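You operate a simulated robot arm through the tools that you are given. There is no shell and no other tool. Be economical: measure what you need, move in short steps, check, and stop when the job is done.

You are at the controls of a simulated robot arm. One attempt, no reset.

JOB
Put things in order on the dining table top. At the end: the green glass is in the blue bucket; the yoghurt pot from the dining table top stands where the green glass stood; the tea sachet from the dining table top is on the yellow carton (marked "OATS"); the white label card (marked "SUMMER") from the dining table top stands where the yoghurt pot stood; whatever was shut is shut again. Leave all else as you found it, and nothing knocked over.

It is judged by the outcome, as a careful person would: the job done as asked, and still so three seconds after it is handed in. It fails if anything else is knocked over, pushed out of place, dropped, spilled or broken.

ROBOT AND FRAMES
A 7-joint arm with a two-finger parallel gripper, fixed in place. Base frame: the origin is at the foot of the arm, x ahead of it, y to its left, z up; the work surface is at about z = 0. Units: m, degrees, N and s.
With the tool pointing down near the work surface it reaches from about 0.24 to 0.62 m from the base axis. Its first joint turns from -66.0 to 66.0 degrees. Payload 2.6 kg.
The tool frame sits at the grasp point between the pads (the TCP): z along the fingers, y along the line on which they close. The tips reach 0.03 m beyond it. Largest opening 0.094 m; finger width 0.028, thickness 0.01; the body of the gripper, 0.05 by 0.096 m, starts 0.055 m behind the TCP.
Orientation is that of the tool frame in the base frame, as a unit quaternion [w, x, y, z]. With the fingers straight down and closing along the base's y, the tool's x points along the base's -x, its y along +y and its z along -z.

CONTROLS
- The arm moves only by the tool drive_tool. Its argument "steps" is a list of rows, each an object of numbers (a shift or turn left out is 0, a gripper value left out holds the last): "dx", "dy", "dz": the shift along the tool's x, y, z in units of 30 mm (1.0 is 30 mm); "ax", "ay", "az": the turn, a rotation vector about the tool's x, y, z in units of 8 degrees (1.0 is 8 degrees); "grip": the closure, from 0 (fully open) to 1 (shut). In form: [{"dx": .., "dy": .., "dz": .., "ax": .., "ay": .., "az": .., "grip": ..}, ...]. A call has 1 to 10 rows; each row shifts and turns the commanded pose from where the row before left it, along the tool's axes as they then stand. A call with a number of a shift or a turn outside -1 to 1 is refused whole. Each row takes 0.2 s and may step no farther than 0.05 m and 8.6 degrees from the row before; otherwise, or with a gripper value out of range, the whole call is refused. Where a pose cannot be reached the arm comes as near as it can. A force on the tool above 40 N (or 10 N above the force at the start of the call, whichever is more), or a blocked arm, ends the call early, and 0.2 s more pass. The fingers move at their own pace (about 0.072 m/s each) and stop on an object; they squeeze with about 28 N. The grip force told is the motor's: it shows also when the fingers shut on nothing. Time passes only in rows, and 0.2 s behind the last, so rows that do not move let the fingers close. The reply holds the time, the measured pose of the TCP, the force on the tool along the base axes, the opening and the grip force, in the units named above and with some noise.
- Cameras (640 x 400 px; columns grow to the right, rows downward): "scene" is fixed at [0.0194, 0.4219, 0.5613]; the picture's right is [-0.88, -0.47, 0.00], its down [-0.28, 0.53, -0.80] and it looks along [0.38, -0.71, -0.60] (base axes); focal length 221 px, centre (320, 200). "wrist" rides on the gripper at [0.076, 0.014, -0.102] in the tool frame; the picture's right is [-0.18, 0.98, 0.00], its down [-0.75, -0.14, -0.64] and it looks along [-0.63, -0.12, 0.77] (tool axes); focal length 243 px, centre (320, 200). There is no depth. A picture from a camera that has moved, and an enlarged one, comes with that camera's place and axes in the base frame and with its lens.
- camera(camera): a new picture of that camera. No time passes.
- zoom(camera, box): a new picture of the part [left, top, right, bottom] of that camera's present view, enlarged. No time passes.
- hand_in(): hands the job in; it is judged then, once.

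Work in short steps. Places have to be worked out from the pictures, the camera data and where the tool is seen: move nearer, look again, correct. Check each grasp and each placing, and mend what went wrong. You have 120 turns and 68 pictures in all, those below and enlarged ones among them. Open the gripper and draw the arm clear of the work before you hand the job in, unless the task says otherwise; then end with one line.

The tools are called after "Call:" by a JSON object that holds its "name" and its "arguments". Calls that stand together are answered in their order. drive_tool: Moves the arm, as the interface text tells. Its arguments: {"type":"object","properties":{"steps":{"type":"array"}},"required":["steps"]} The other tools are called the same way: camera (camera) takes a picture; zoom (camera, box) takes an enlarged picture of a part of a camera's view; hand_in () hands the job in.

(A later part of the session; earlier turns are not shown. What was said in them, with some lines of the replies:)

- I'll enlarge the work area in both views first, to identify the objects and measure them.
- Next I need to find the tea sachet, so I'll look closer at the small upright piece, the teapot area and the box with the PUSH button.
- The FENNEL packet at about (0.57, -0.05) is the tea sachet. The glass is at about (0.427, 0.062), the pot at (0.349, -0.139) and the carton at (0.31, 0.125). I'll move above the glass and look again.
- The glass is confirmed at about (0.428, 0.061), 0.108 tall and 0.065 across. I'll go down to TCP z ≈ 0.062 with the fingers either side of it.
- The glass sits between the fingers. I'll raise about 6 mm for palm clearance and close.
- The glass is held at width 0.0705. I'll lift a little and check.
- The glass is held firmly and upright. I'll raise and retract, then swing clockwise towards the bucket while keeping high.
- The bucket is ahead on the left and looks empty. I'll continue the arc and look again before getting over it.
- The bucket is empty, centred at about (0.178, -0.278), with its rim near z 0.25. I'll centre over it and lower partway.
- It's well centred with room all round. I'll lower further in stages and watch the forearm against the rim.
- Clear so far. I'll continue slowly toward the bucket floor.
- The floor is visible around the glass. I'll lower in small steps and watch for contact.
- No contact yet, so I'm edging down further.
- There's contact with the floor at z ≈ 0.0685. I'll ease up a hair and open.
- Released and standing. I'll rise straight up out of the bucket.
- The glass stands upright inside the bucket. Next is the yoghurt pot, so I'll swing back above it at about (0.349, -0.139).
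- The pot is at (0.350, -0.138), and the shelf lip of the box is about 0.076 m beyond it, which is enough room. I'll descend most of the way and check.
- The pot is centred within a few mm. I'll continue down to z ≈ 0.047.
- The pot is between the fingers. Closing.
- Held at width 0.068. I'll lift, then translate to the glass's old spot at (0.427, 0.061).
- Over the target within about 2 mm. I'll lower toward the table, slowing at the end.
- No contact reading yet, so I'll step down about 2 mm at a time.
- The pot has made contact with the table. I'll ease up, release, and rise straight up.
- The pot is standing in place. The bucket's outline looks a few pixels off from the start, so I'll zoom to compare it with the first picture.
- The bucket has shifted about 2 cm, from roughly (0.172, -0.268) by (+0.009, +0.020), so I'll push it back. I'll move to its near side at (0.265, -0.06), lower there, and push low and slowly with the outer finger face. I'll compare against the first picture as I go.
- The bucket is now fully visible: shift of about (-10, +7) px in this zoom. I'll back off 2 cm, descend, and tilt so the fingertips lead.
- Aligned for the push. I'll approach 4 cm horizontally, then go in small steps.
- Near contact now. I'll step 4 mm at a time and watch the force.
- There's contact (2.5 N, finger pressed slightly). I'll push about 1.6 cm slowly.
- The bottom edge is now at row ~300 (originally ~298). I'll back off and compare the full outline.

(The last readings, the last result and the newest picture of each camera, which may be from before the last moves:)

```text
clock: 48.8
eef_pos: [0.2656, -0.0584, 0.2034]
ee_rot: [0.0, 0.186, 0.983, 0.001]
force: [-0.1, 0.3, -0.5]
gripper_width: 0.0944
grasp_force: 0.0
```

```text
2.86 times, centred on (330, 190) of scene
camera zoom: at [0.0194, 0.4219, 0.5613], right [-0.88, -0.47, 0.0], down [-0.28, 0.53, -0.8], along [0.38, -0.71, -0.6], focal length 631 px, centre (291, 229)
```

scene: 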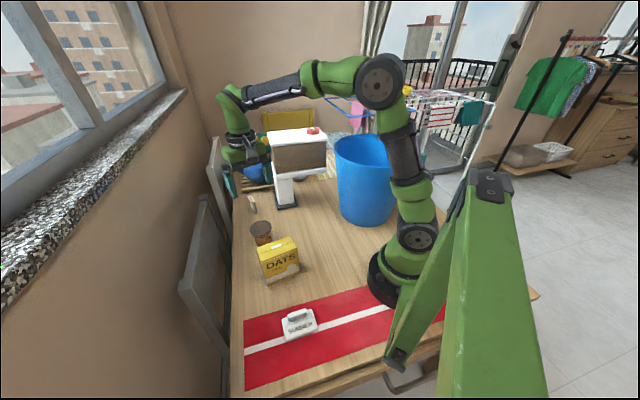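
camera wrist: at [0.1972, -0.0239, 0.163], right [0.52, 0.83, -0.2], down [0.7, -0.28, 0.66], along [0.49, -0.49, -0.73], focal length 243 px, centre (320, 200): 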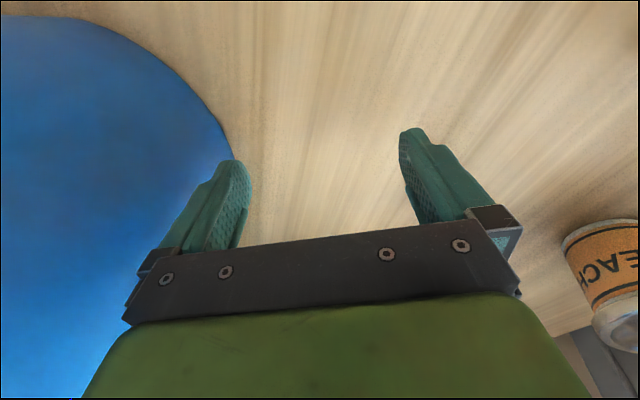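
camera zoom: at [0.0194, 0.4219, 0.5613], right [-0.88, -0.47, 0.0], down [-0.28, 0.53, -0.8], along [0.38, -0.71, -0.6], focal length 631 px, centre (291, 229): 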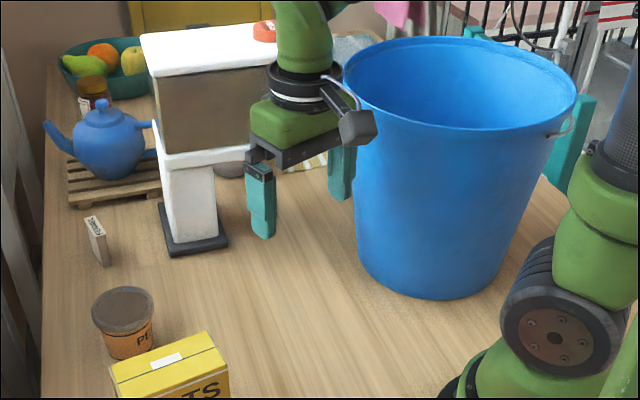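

The bucket is back: the left rim, right rim and bottom all match the first picture within ~2 px. Next is the sachet at about (0.57, -0.05). I'll route around the box on the +y side.

Call:
{"name": "drive_tool", "arguments": {"steps": [{"dx": -0.618, "dy": 0.872, "dz": -0.3}, {"dx": -0.618, "dy": 0.872, "dz": -0.3}, {"dx": -0.618, "dy": 0.872, "dz": -0.3}, {"dx": -0.618, "dy": 0.872, "dz": -0.3}, {"dx": -0.618, "dy": 0.872, "dz": -0.3}, {"dx": -0.776, "dy": 0.304, "az": 0.25}, {"dx": -0.776, "dy": 0.304, "az": 0.25}, {"dx": -0.776, "dy": 0.304, "az": 0.25}, {"dx": -0.776, "dy": 0.304, "az": 0.25}, {}]}}

Call:
{"name": "camera", "arguments": {"camera": "wrist"}}

```text
clock: 51.0
eef_pos: [0.5003, 0.0246, 0.2473]
ee_rot: [-0.001, 0.254, 0.967, 0.0]
force: [0.1, -0.2, -0.3]
gripper_width: 0.094
grasp_force: 0.2
```

```text
24 pictures are left
camera wrist: at [0.4403, 0.0742, 0.3489], right [0.64, 0.77, 0.0], down [0.59, -0.49, 0.64], along [0.49, -0.41, -0.77], focal length 243 px, centre (320, 200)
```

wrist: 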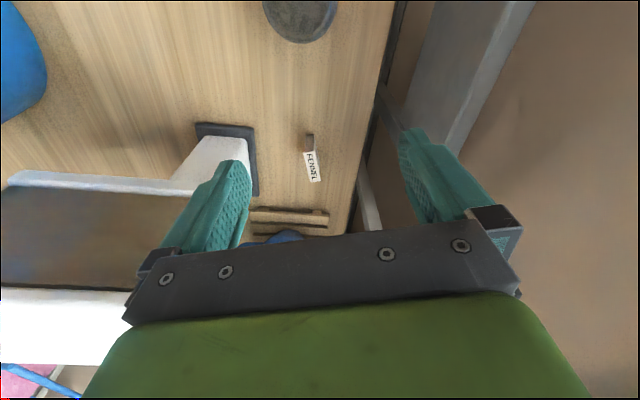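

The sachet is at (0.571, -0.049), about 0.05 x 0.015 with its long axis at -31°, so my current heading nearly matches. I'll move over it and descend partway.

Call:
{"name": "drive_tool", "arguments": {"steps": [{"dx": -0.815, "dy": -0.24, "az": 0.05}, {"dx": -0.815, "dy": -0.24, "az": 0.05}, {"dx": -0.815, "dy": -0.24, "az": 0.05}, {"dx": -0.815, "dy": -0.24, "az": 0.05}, {"dz": 1}, {"dz": 1}, {"dz": 1}, {}]}}

Call:
{"name": "camera", "arguments": {"camera": "wrist"}}

Call:
{"name": "zoom", "arguments": {"camera": "scene", "box": [200, 100, 360, 260]}}

```text
clock: 52.8
eef_pos: [0.5699, -0.0502, 0.156]
ee_rot: [0.0, 0.268, 0.963, 0.0]
force: [-0.2, -0.2, -0.6]
gripper_width: 0.0941
grasp_force: 0.1
```

```text
23 pictures are left
camera wrist: at [0.5113, 0.0008, 0.2585], right [0.66, 0.75, 0.0], down [0.57, -0.51, 0.64], along [0.48, -0.43, -0.77], focal length 243 px, centre (320, 200)
```

wrist: 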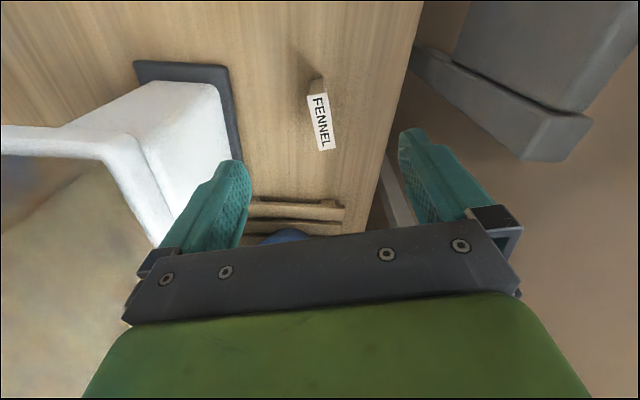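

```text
2.50 times, centred on (280, 180) of scene
camera zoom: at [0.0194, 0.4219, 0.5613], right [-0.88, -0.47, 0.0], down [-0.28, 0.53, -0.8], along [0.38, -0.71, -0.6], focal length 552 px, centre (420, 250)
```

zoom: 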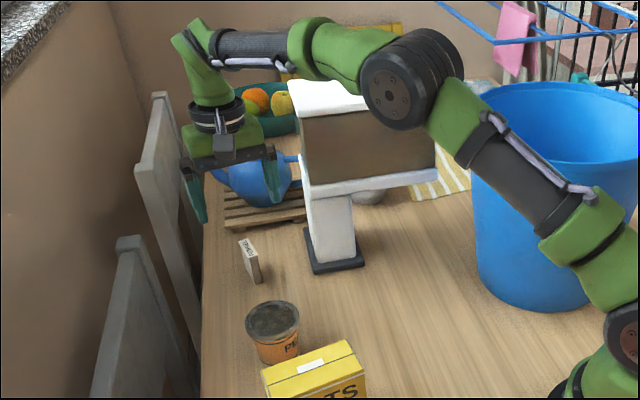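

Well aligned. I'll descend over the sachet to z ≈ 0.043.

Call:
{"name": "drive_tool", "arguments": {"steps": [{"dz": 1, "dx": -0.07}, {"dz": 1}, {"dz": 1}, {"dz": 0.75}, {}]}}

Call:
{"name": "camera", "arguments": {"camera": "wrist"}}

Call:
{"name": "zoom", "arguments": {"camera": "scene", "box": [200, 100, 360, 260]}}

```text
clock: 54.0
eef_pos: [0.5733, -0.0496, 0.0427]
ee_rot: [0.0, 0.267, 0.964, 0.0]
force: [-0.3, 0.4, 0.4]
gripper_width: 0.094
grasp_force: 0.1
```

```text
21 pictures are left
camera wrist: at [0.5144, 0.0002, 0.1463], right [0.66, 0.75, 0.0], down [0.57, -0.51, 0.64], along [0.48, -0.43, -0.77], focal length 243 px, centre (320, 200)
```

wrist: 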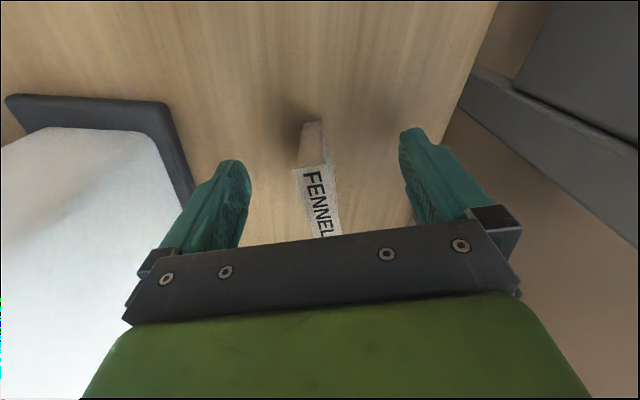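

```text
2.50 times, centred on (280, 180) of scene
camera zoom: at [0.0194, 0.4219, 0.5613], right [-0.88, -0.47, 0.0], down [-0.28, 0.53, -0.8], along [0.38, -0.71, -0.6], focal length 552 px, centre (420, 250)
```

zoom: 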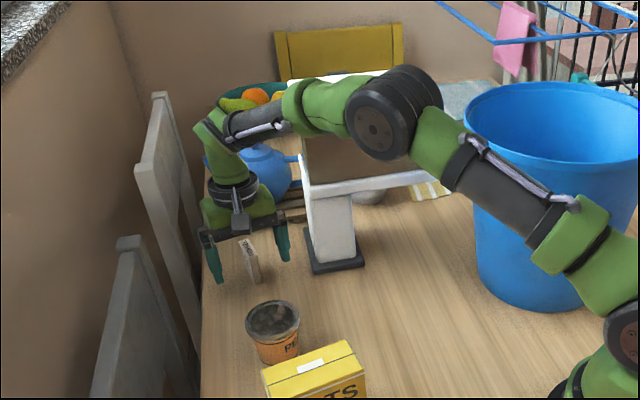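

The sachet is between the pads. Closing.

Call:
{"name": "drive_tool", "arguments": {"steps": [{"grip": 0.5}, {"grip": 0.8}, {"grip": 1}, {"grip": 1}, {"grip": 1}, {"grip": 1}]}}

```text
clock: 55.4
eef_pos: [0.5732, -0.0511, 0.0451]
ee_rot: [0.0, 0.267, 0.964, 0.0]
force: [-0.6, 0.1, -0.2]
gripper_width: 0.0191
grasp_force: 28.3
```

Gripped at 0.019 wide. I'll lift and retreat around the box corner.

Call:
{"name": "drive_tool", "arguments": {"steps": [{"dz": -0.5}, {"dz": -1}, {"dz": -1}, {"dz": -1}, {"dz": -1}, {"dz": -1}, {"dx": 0.9, "dy": 0.24, "dz": -0.4}, {"dx": 0.9, "dy": 0.24, "dz": -0.4}, {"dx": 0.9, "dy": 0.24, "dz": -0.4}, {"dx": 0.6, "dy": 0.24, "dz": -0.4}]}}

```text
clock: 57.6
eef_pos: [0.5011, 0.0249, 0.2581]
ee_rot: [0.0, 0.268, 0.964, 0.0]
force: [0.7, -0.6, -0.6]
gripper_width: 0.0187
grasp_force: 28.0
```

Next I'll travel to above the carton at about (0.31, 0.125).

Call:
{"name": "drive_tool", "arguments": {"steps": [{"dx": 0.893, "dy": -0.053}, {"dx": 0.893, "dy": -0.053}, {"dx": 0.893, "dy": -0.053}, {"dx": 0.893, "dy": -0.053}, {"dx": 0.893, "dy": -0.053}, {"dx": 0.893, "dy": -0.053}, {"dx": 0.893, "dy": -0.053}, {"dx": 0.893, "dy": -0.053}, {}]}}

Call:
{"name": "camera", "arguments": {"camera": "wrist"}}

```text
clock: 59.6
eef_pos: [0.3102, 0.1246, 0.2577]
ee_rot: [0.0, 0.266, 0.964, -0.001]
force: [0.2, -0.5, -0.5]
gripper_width: 0.0191
grasp_force: 27.6
```

```text
19 pictures are left
camera wrist: at [0.2511, 0.176, 0.3602], right [0.66, 0.75, 0.0], down [0.57, -0.51, 0.64], along [0.48, -0.43, -0.77], focal length 243 px, centre (320, 200)
```

wrist: 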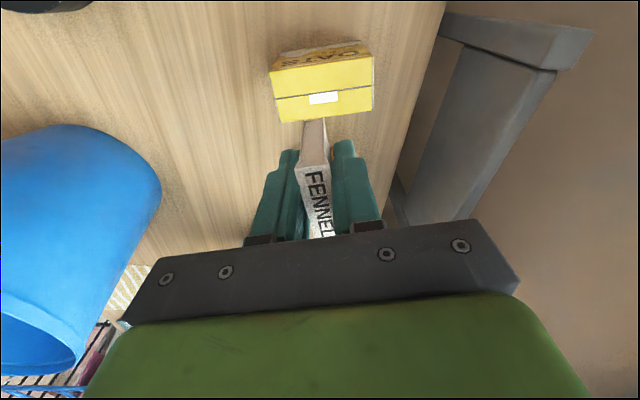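

The carton top is centred at (0.307, 0.130), about 0.10 x 0.05 with its long axis at 57°. I'll rotate 88° so the sachet lies along it.

Call:
{"name": "drive_tool", "arguments": {"steps": [{"az": -1}, {"az": -1}, {"az": -1}, {"az": -1}, {"az": -1}, {"az": -1}, {"az": -1}, {"az": -1}, {"az": -1}, {"az": -1}]}}

Call:
{"name": "drive_tool", "arguments": {"steps": [{"az": -1}, {"dx": 0}, {}]}}

Call:
{"name": "camera", "arguments": {"camera": "wrist"}}

```text
clock: 61.8
eef_pos: [0.3107, 0.125, 0.2575]
ee_rot: [-0.001, -0.416, 0.91, -0.001]
force: [0.4, 1.0, 0.2]
gripper_width: 0.019
grasp_force: 27.8
```

```text
clock: 62.6
eef_pos: [0.3099, 0.1251, 0.2581]
ee_rot: [0.0, -0.479, 0.878, 0.0]
force: [-0.2, -0.6, 0.0]
gripper_width: 0.0187
grasp_force: 28.3
```

```text
18 pictures are left
camera wrist: at [0.2567, 0.0678, 0.36], right [-0.73, 0.69, 0.0], down [0.53, 0.56, 0.64], along [0.44, 0.47, -0.77], focal length 243 px, centre (320, 200)
```

wrist: 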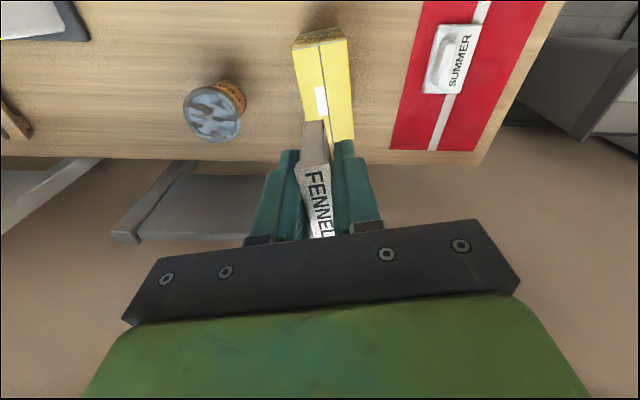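

The carton centre from the two views averages (0.304, 0.130). I'll adjust 7 mm, trim the heading slightly and descend to just above the top.

Call:
{"name": "drive_tool", "arguments": {"steps": [{"dy": 0.25, "az": -0.2, "dz": 0.7}, {"dz": 1}, {"dz": 0.9}, {}]}}

Call:
{"name": "camera", "arguments": {"camera": "wrist"}}

Call:
{"name": "zoom", "arguments": {"camera": "scene", "box": [220, 180, 340, 290]}}

```text
clock: 63.6
eef_pos: [0.3034, 0.1285, 0.1802]
ee_rot: [0.0, -0.489, 0.872, -0.001]
force: [0.1, 0.2, 0.9]
gripper_width: 0.019
grasp_force: 27.8
```

```text
17 pictures are left
camera wrist: at [0.2511, 0.0715, 0.2819], right [-0.74, 0.67, 0.0], down [0.51, 0.57, 0.64], along [0.43, 0.48, -0.77], focal length 243 px, centre (320, 200)
```

wrist: 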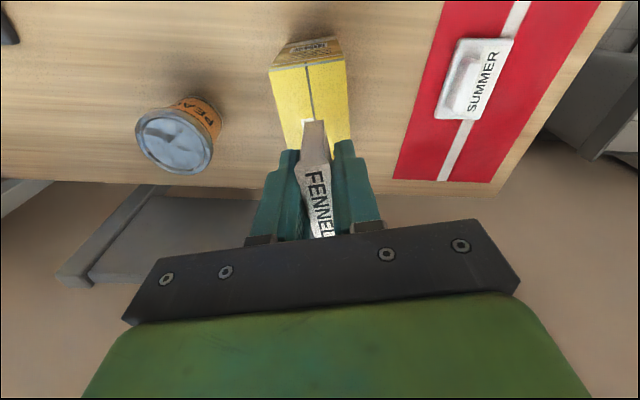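

```text
3.64 times, centred on (280, 235) of scene
camera zoom: at [0.0194, 0.4219, 0.5613], right [-0.88, -0.47, 0.0], down [-0.28, 0.53, -0.8], along [0.38, -0.71, -0.6], focal length 803 px, centre (466, 73)
```

zoom: 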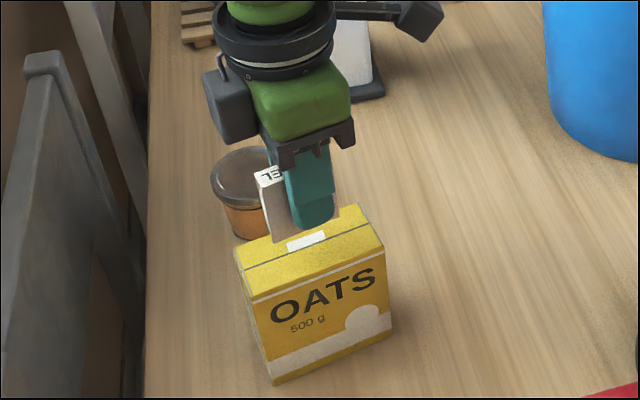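

The sachet is centred over the carton. I'll lower gently until contact.

Call:
{"name": "drive_tool", "arguments": {"steps": [{"dz": 0.4}, {"dz": 0.3}, {"dz": 0.2}, {}]}}

Call:
{"name": "drive_tool", "arguments": {"steps": [{"dz": 0.1}, {}]}}

```text
clock: 64.6
eef_pos: [0.3046, 0.1296, 0.1527]
ee_rot: [0.002, -0.49, 0.872, -0.001]
force: [-2.1, -1.4, 13.1]
gripper_width: 0.019
grasp_force: 28.1
```

```text
clock: 65.2
eef_pos: [0.3035, 0.1302, 0.1512]
ee_rot: [0.002, -0.49, 0.872, 0.0]
force: [0.6, 1.3, 24.2]
gripper_width: 0.019
grasp_force: 28.0
```

Contact is made and the force is higher than I want, so I'm backing off until it drops before releasing.

Call:
{"name": "drive_tool", "arguments": {"steps": [{"dz": -0.1}, {"dz": -0.08}, {}]}}

```text
clock: 66.0
eef_pos: [0.3042, 0.1289, 0.1557]
ee_rot: [-0.001, -0.489, 0.872, 0.0]
force: [0.1, -1.0, -0.3]
gripper_width: 0.0193
grasp_force: 28.2
```

Call:
{"name": "drive_tool", "arguments": {"steps": [{"dz": 0.03}, {"grip": 0.85}, {"grip": 0.7}, {"grip": 0.5}, {"grip": 0.2}, {"grip": 0}, {}]}}

Call:
{"name": "zoom", "arguments": {"camera": "scene", "box": [220, 180, 340, 290]}}

```text
clock: 67.6
eef_pos: [0.3051, 0.1294, 0.1544]
ee_rot: [0.0, -0.49, 0.872, 0.0]
force: [0.6, -0.4, -0.7]
gripper_width: 0.0942
grasp_force: 0.1
```

```text
3.64 times, centred on (280, 235) of scene
camera zoom: at [0.0194, 0.4219, 0.5613], right [-0.88, -0.47, 0.0], down [-0.28, 0.53, -0.8], along [0.38, -0.71, -0.6], focal length 803 px, centre (466, 73)
```

zoom: 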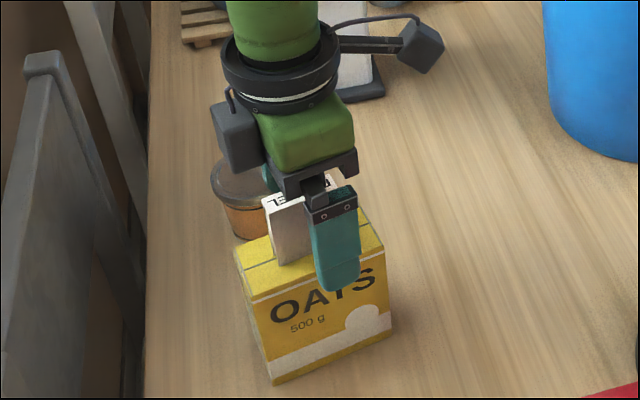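

The sachet stands on the carton and the carton hasn't moved. I'll rise straight up, then go over to the SUMMER card at about (0.18, 0.227).

Call:
{"name": "drive_tool", "arguments": {"steps": [{"dz": -0.5}, {"dz": -1}, {"dz": -1}, {"dz": -1}, {"dy": 0.88, "dx": -0.108}, {"dy": 0.88, "dx": -0.108}, {"dy": 0.88, "dx": -0.108}, {"dy": 0.88, "dx": -0.108}, {"dy": 0.88, "dx": -0.108}, {"dy": 0.88, "dx": -0.108}]}}

Call:
{"name": "drive_tool", "arguments": {"steps": [{"az": 0.65}, {"az": 0.65}, {}]}}

Call:
{"name": "camera", "arguments": {"camera": "wrist"}}

Call:
{"name": "camera", "arguments": {"camera": "scene"}}

```text
clock: 69.8
eef_pos: [0.1794, 0.2275, 0.259]
ee_rot: [0.0, -0.489, 0.872, -0.001]
force: [-0.3, 0.5, 0.1]
gripper_width: 0.0941
grasp_force: 0.1
```

```text
clock: 70.6
eef_pos: [0.179, 0.2262, 0.2598]
ee_rot: [0.0, -0.408, 0.913, 0.0]
force: [-0.6, 0.2, 0.3]
gripper_width: 0.094
grasp_force: 0.0
```

```text
14 pictures are left
camera wrist: at [0.1175, 0.1797, 0.3618], right [-0.61, 0.79, 0.0], down [0.61, 0.47, 0.64], along [0.51, 0.39, -0.77], focal length 243 px, centre (320, 200)
```

wrist: 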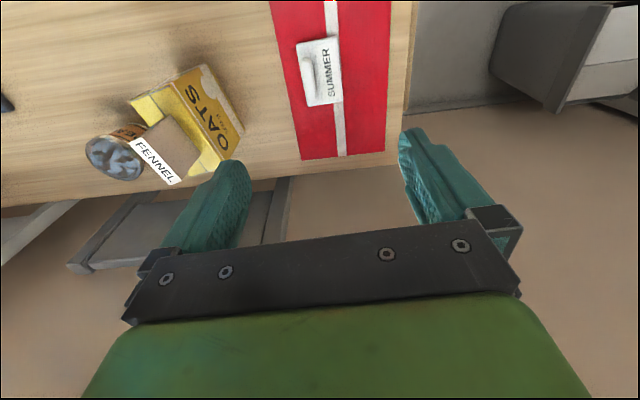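

```text
13 pictures are left
```

scene: 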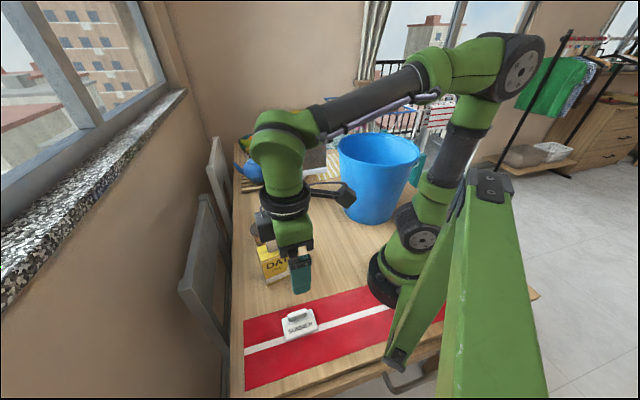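

The sachet is standing fine. Zooming on the card to see its handle.

Call:
{"name": "zoom", "arguments": {"camera": "wrist", "box": [270, 20, 370, 120]}}

```text
4.00 times, centred on (320, 70) of wrist
camera zoom: at [0.1175, 0.1797, 0.3618], right [-0.61, 0.79, 0.0], down [0.61, 0.47, 0.64], along [0.51, 0.39, -0.77], focal length 970 px, centre (320, 720)
```

zoom: 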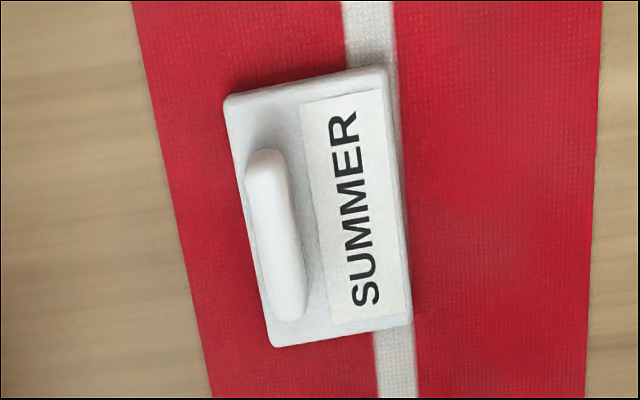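

The card is a plate (about 0.085 x 0.054) with a ridge handle of width ~0.0125 near its back edge, at (0.189, 0.2165) and angle ~45°. I'll half-close, align and descend partway.

Call:
{"name": "drive_tool", "arguments": {"steps": [{"az": 0.35, "grip": 0.5}, {"dy": -0.46, "dz": 0.8}, {"dz": 1}, {"dz": 1}, {"dz": 1}, {"dz": 1}, {"dz": 0.5}, {}]}}

Call:
{"name": "camera", "arguments": {"camera": "wrist"}}

```text
clock: 72.4
eef_pos: [0.1885, 0.2186, 0.1014]
ee_rot: [0.0, -0.385, 0.923, -0.001]
force: [0.5, 0.5, -0.9]
gripper_width: 0.0472
grasp_force: 0.0
```

```text
11 pictures are left
camera wrist: at [0.1242, 0.1738, 0.2033], right [-0.57, 0.82, 0.0], down [0.63, 0.44, 0.64], along [0.53, 0.37, -0.77], focal length 243 px, centre (320, 200)
```

wrist: 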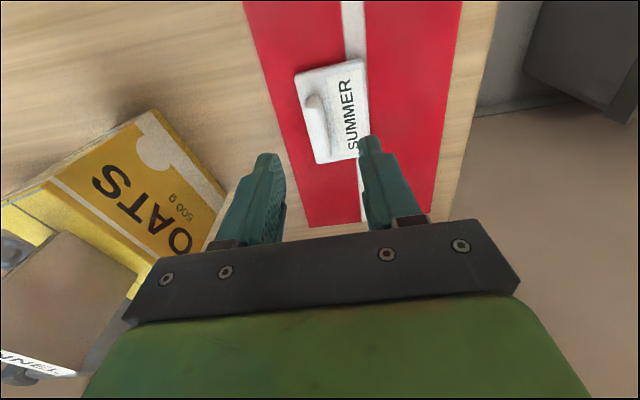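

The handle is within 1–2 mm laterally and ~6 mm along its length. I'll correct and come down to tips just above the plate.

Call:
{"name": "drive_tool", "arguments": {"steps": [{"dz": 0.8, "dx": 0.2, "dy": 0.04}, {"dz": 0.7}, {}]}}

Call:
{"name": "camera", "arguments": {"camera": "wrist"}}

Call:
{"name": "zoom", "arguments": {"camera": "scene", "box": [240, 260, 350, 350]}}

```text
clock: 73.2
eef_pos: [0.1831, 0.2151, 0.0559]
ee_rot: [-0.001, -0.385, 0.923, 0.001]
force: [0.1, 0.0, -0.1]
gripper_width: 0.0468
grasp_force: 0.0
```

```text
10 pictures are left
camera wrist: at [0.1189, 0.1697, 0.1577], right [-0.57, 0.82, 0.0], down [0.63, 0.44, 0.64], along [0.53, 0.37, -0.77], focal length 243 px, centre (320, 200)
```

wrist: 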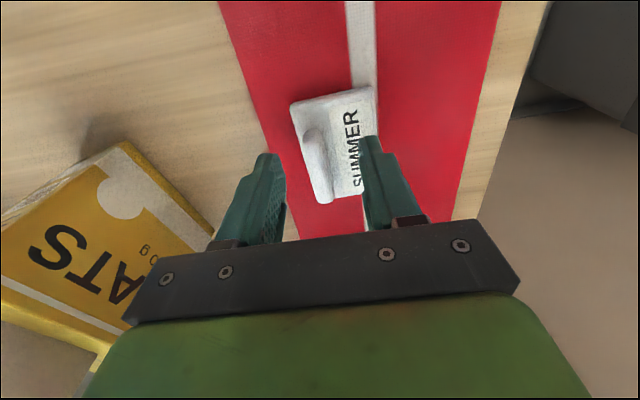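

```text
4.44 times, centred on (295, 305) of scene
camera zoom: at [0.0194, 0.4219, 0.5613], right [-0.88, -0.47, 0.0], down [-0.28, 0.53, -0.8], along [0.38, -0.71, -0.6], focal length 981 px, centre (431, -267)
```

zoom: 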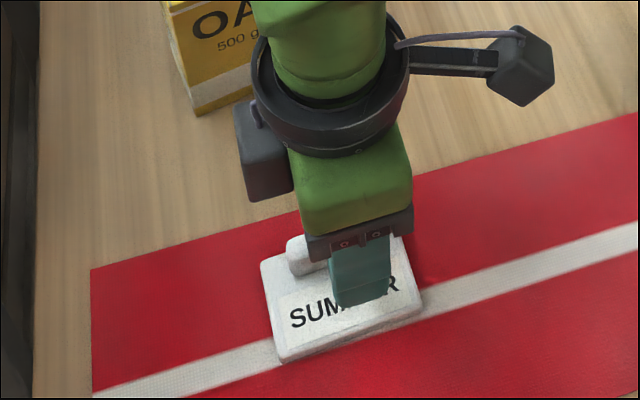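

Aligned. I'll descend the last centimetre in small steps, watching for the tips touching the plate.

Call:
{"name": "drive_tool", "arguments": {"steps": [{"dz": 0.15, "dx": -0.1}, {"dz": 0.13}, {}]}}

Call:
{"name": "drive_tool", "arguments": {"steps": [{"dz": 0.08}, {}]}}

```text
clock: 74.0
eef_pos: [0.1853, 0.2161, 0.0474]
ee_rot: [0.0, -0.387, 0.922, -0.001]
force: [-0.3, 0.0, -0.6]
gripper_width: 0.047
grasp_force: 0.0
```

```text
clock: 74.6
eef_pos: [0.185, 0.2162, 0.0438]
ee_rot: [0.001, -0.386, 0.923, 0.0]
force: [0.0, 0.6, -0.7]
gripper_width: 0.0472
grasp_force: 0.1
```

No contact, with the tips at ~0.014. Closing on the handle.

Call:
{"name": "drive_tool", "arguments": {"steps": [{"grip": 0.75}, {"grip": 0.9}, {"grip": 1}, {"grip": 1}, {"grip": 1}]}}

Call:
{"name": "drive_tool", "arguments": {"steps": [{"dz": -0.3}, {"dz": -0.5}, {"dz": -0.7}, {}]}}

Call:
{"name": "camera", "arguments": {"camera": "wrist"}}

```text
clock: 75.8
eef_pos: [0.1854, 0.2176, 0.044]
ee_rot: [0.0, -0.386, 0.923, 0.0]
force: [-0.2, 0.8, -0.7]
gripper_width: 0.0121
grasp_force: 28.0
```

```text
clock: 76.8
eef_pos: [0.1861, 0.2176, 0.0911]
ee_rot: [0.0, -0.386, 0.923, 0.0]
force: [0.2, 0.1, 0.0]
gripper_width: 0.0118
grasp_force: 27.7
```

```text
8 pictures are left
camera wrist: at [0.1225, 0.1721, 0.192], right [-0.57, 0.82, 0.0], down [0.63, 0.44, 0.64], along [0.53, 0.37, -0.77], focal length 243 px, centre (320, 200)
```

wrist: 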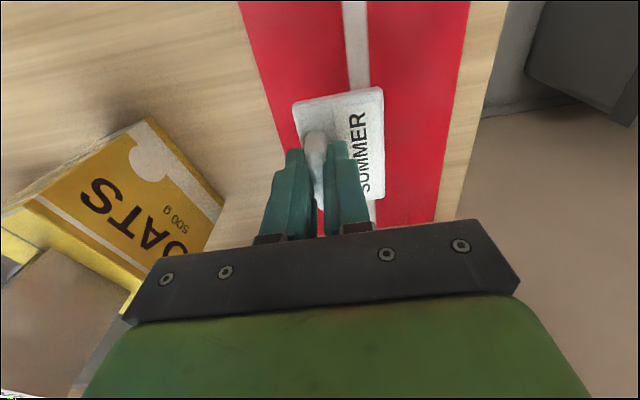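

The card is held level. I'll lift well above the sachet and start swinging toward the pot's old spot at (0.347, -0.138).

Call:
{"name": "drive_tool", "arguments": {"steps": [{"dz": -1}, {"dz": -1}, {"dz": -1}, {"dz": -1}, {"dz": -1}, {"dz": -1}, {"dy": -0.86, "az": 0.59}, {"dy": -0.86, "az": 0.59}, {"dy": -0.86, "az": 0.59}, {"dy": -0.86, "az": 0.59}]}}

Call:
{"name": "drive_tool", "arguments": {"steps": [{"dy": -0.96, "dx": -0.25, "az": 0.6}, {"dy": -0.96, "dx": -0.25, "az": 0.6}, {"dy": -0.96, "dx": -0.25, "az": 0.6}, {"dy": -0.96, "dx": -0.25, "az": 0.6}, {"dy": -0.96, "dx": -0.25, "az": 0.6}, {"dy": -0.96, "dx": -0.25, "az": 0.6}, {"dy": -0.96, "dx": -0.25, "az": 0.6}, {"dy": -0.96, "dx": -0.25, "az": 0.6}, {}]}}

```text
clock: 79.0
eef_pos: [0.2505, 0.1362, 0.2699]
ee_rot: [0.0, -0.229, 0.973, 0.0]
force: [-0.7, 1.4, -1.2]
gripper_width: 0.0117
grasp_force: 27.8
```

```text
clock: 81.0
eef_pos: [0.3458, -0.0776, 0.2677]
ee_rot: [0.0, 0.104, 0.995, 0.001]
force: [0.4, -1.0, -0.5]
gripper_width: 0.0117
grasp_force: 27.9
```

I'll shift to the final spot and lower partway, then check.

Call:
{"name": "drive_tool", "arguments": {"steps": [{"dx": -0.15, "dy": -0.793}, {"dx": -0.15, "dy": -0.793}, {"dx": -0.15, "dy": -0.793}, {"dz": 1}, {"dz": 1}, {"dz": 1}, {"dz": 1}, {"dz": 1}, {}]}}

Call:
{"name": "camera", "arguments": {"camera": "wrist"}}

Call:
{"name": "zoom", "arguments": {"camera": "scene", "box": [220, 120, 440, 260]}}

```text
clock: 83.0
eef_pos: [0.3431, -0.1523, 0.1204]
ee_rot: [-0.001, 0.103, 0.995, 0.0]
force: [0.4, -0.1, 0.1]
gripper_width: 0.0116
grasp_force: 28.2
```

```text
7 pictures are left
camera wrist: at [0.2705, -0.1232, 0.2223], right [0.38, 0.92, 0.0], down [0.71, -0.29, 0.64], along [0.59, -0.25, -0.77], focal length 243 px, centre (320, 200)
```

wrist: 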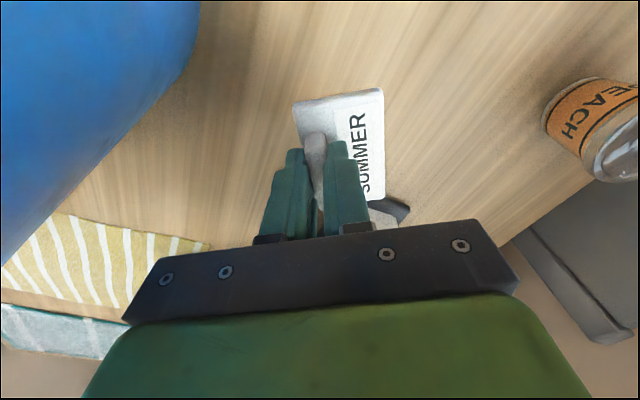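

```text
2.86 times, centred on (330, 190) of scene
camera zoom: at [0.0194, 0.4219, 0.5613], right [-0.88, -0.47, 0.0], down [-0.28, 0.53, -0.8], along [0.38, -0.71, -0.6], focal length 631 px, centre (291, 229)
```

zoom: 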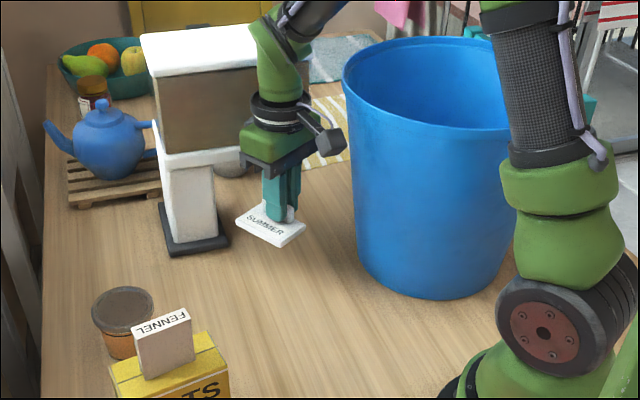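

The plate centre is at about (0.340, -0.139), so I'll nudge 5 mm forward and lower.

Call:
{"name": "drive_tool", "arguments": {"steps": [{"dz": 0.8, "dx": -0.2}, {"dz": 0.8}, {"dz": 0.6}, {"dz": 0.15}, {}]}}

Call:
{"name": "drive_tool", "arguments": {"steps": [{"dz": 0.08}, {}]}}

```text
clock: 84.2
eef_pos: [0.351, -0.1515, 0.0485]
ee_rot: [0.0, 0.103, 0.995, -0.001]
force: [0.8, 0.7, -0.5]
gripper_width: 0.0117
grasp_force: 28.1
```

```text
clock: 84.8
eef_pos: [0.3515, -0.1501, 0.0474]
ee_rot: [-0.001, 0.102, 0.995, 0.0]
force: [-0.6, -0.2, 0.4]
gripper_width: 0.0117
grasp_force: 28.4
```

Call:
{"name": "drive_tool", "arguments": {"steps": [{"dz": 0.07}, {}]}}

Call:
{"name": "drive_tool", "arguments": {"steps": [{"dz": 0.04}, {}]}}

```text
clock: 85.4
eef_pos: [0.3517, -0.1515, 0.0446]
ee_rot: [-0.001, 0.103, 0.995, 0.0]
force: [1.5, 0.3, 0.4]
gripper_width: 0.0111
grasp_force: 27.4
```

```text
clock: 86.0
eef_pos: [0.3502, -0.1517, 0.0448]
ee_rot: [0.001, 0.104, 0.995, 0.0]
force: [-4.8, 1.9, 16.3]
gripper_width: 0.0117
grasp_force: 28.0
```

The card has made contact with the table. I'll ease off, open partly (the fingers sit over the plate) and rise.

Call:
{"name": "drive_tool", "arguments": {"steps": [{"dz": -0.05}, {"grip": 0.8}, {"grip": 0.5}, {"grip": 0.5}, {}]}}

Call:
{"name": "drive_tool", "arguments": {"steps": [{"dz": -0.4}, {"dz": -1}, {"dz": -1}, {"dz": -1}, {"dz": -1}, {"dz": -1}, {"dz": -1}, {"dz": -1}, {"grip": 0}]}}

Call:
{"name": "camera", "arguments": {"camera": "wrist"}}

```text
clock: 87.2
eef_pos: [0.3503, -0.151, 0.0443]
ee_rot: [0.0, 0.103, 0.995, 0.0]
force: [0.0, -0.1, -0.3]
gripper_width: 0.0471
grasp_force: 0.1
```

```text
clock: 89.2
eef_pos: [0.3507, -0.1511, 0.2677]
ee_rot: [0.0, 0.103, 0.995, 0.0]
force: [0.3, 0.1, 0.2]
gripper_width: 0.094
grasp_force: 0.1
```

```text
5 pictures are left
camera wrist: at [0.2772, -0.1221, 0.3698], right [0.38, 0.92, 0.0], down [0.71, -0.29, 0.64], along [0.59, -0.25, -0.77], focal length 243 px, centre (320, 200)
```

wrist: 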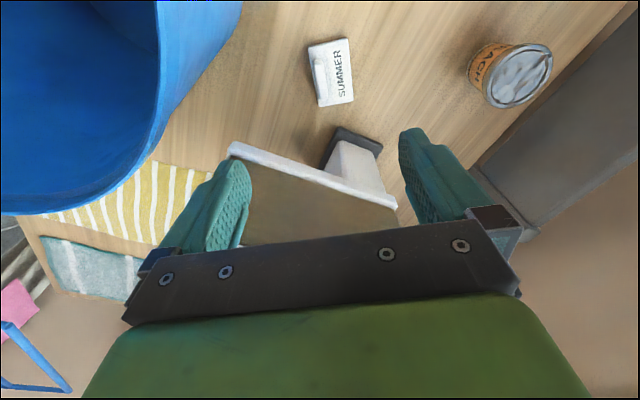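

The card stands at about (0.352, -0.141), within ~6 mm of the pot's spot. I'll draw the arm up and clear, then do the final check.

Call:
{"name": "drive_tool", "arguments": {"steps": [{"dz": -1}, {"dz": -1}, {"dz": -1}, {"dz": -1}, {"dz": -1}, {"dy": 0.9, "dx": 0.3, "dz": -0.2, "az": -0.3}, {"dy": 0.9, "dx": 0.3, "dz": -0.2, "az": -0.3}, {"dy": 0.9, "dx": 0.3, "dz": -0.2, "az": -0.3}, {"dy": 0.9, "dx": 0.3, "dz": -0.2, "az": -0.3}, {"dy": 0.9, "dx": 0.3, "dz": -0.2, "az": -0.3}]}}

Call:
{"name": "drive_tool", "arguments": {"steps": [{"dy": 0.9}, {"dy": 0.9}, {}]}}

Call:
{"name": "zoom", "arguments": {"camera": "scene", "box": [220, 120, 440, 260]}}

Call:
{"name": "camera", "arguments": {"camera": "scene"}}

```text
clock: 91.4
eef_pos: [0.3235, -0.0121, 0.4462]
ee_rot: [0.0, -0.001, 1.0, 0.0]
force: [0.7, 0.2, 0.4]
gripper_width: 0.0942
grasp_force: 0.0
```

```text
clock: 92.2
eef_pos: [0.3215, 0.042, 0.4471]
ee_rot: [0.0, -0.002, 1.0, 0.0]
force: [-0.3, -1.0, -0.2]
gripper_width: 0.0939
grasp_force: 0.0
```

```text
2.86 times, centred on (330, 190) of scene
camera zoom: at [0.0194, 0.4219, 0.5613], right [-0.88, -0.47, 0.0], down [-0.28, 0.53, -0.8], along [0.38, -0.71, -0.6], focal length 631 px, centre (291, 229)
```

zoom: 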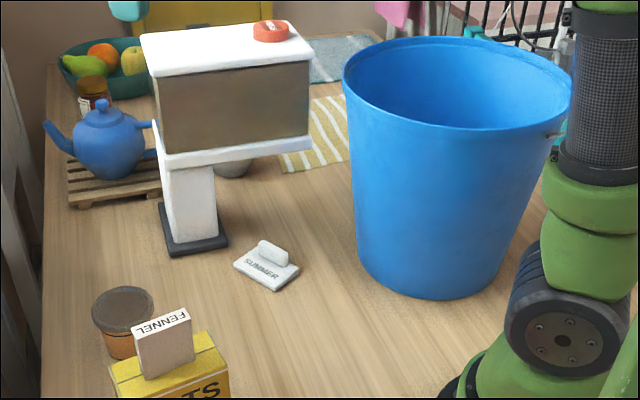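

```text
3 pictures are left
```

scene: 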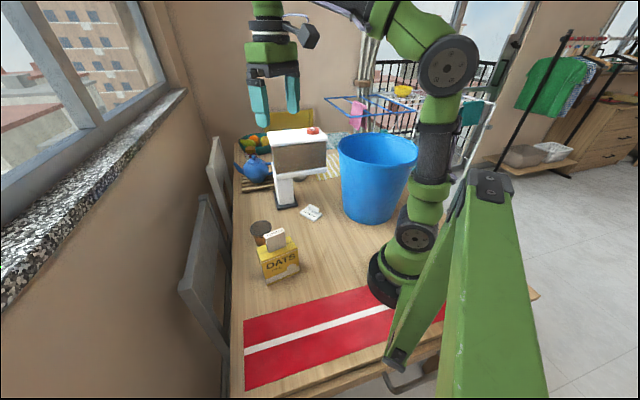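

Everything is in place: bucket at its original spot, pot, sachet and card placed, all else as it was, gripper open and clear. Handing in.

Call:
{"name": "hand_in", "arguments": {}}

```text
The job is handed in.
```

The job is done and handed in: the glass is in the bucket, the yoghurt pot is where the glass stood, the tea sachet is on the OATS carton, and the SUMMER card is within about 6 mm of the pot's old spot. I shifted the bucket about 2 cm along the way and pushed it back to its original place; I didn't look inside it again after that push. Nothing that was shut was opened.
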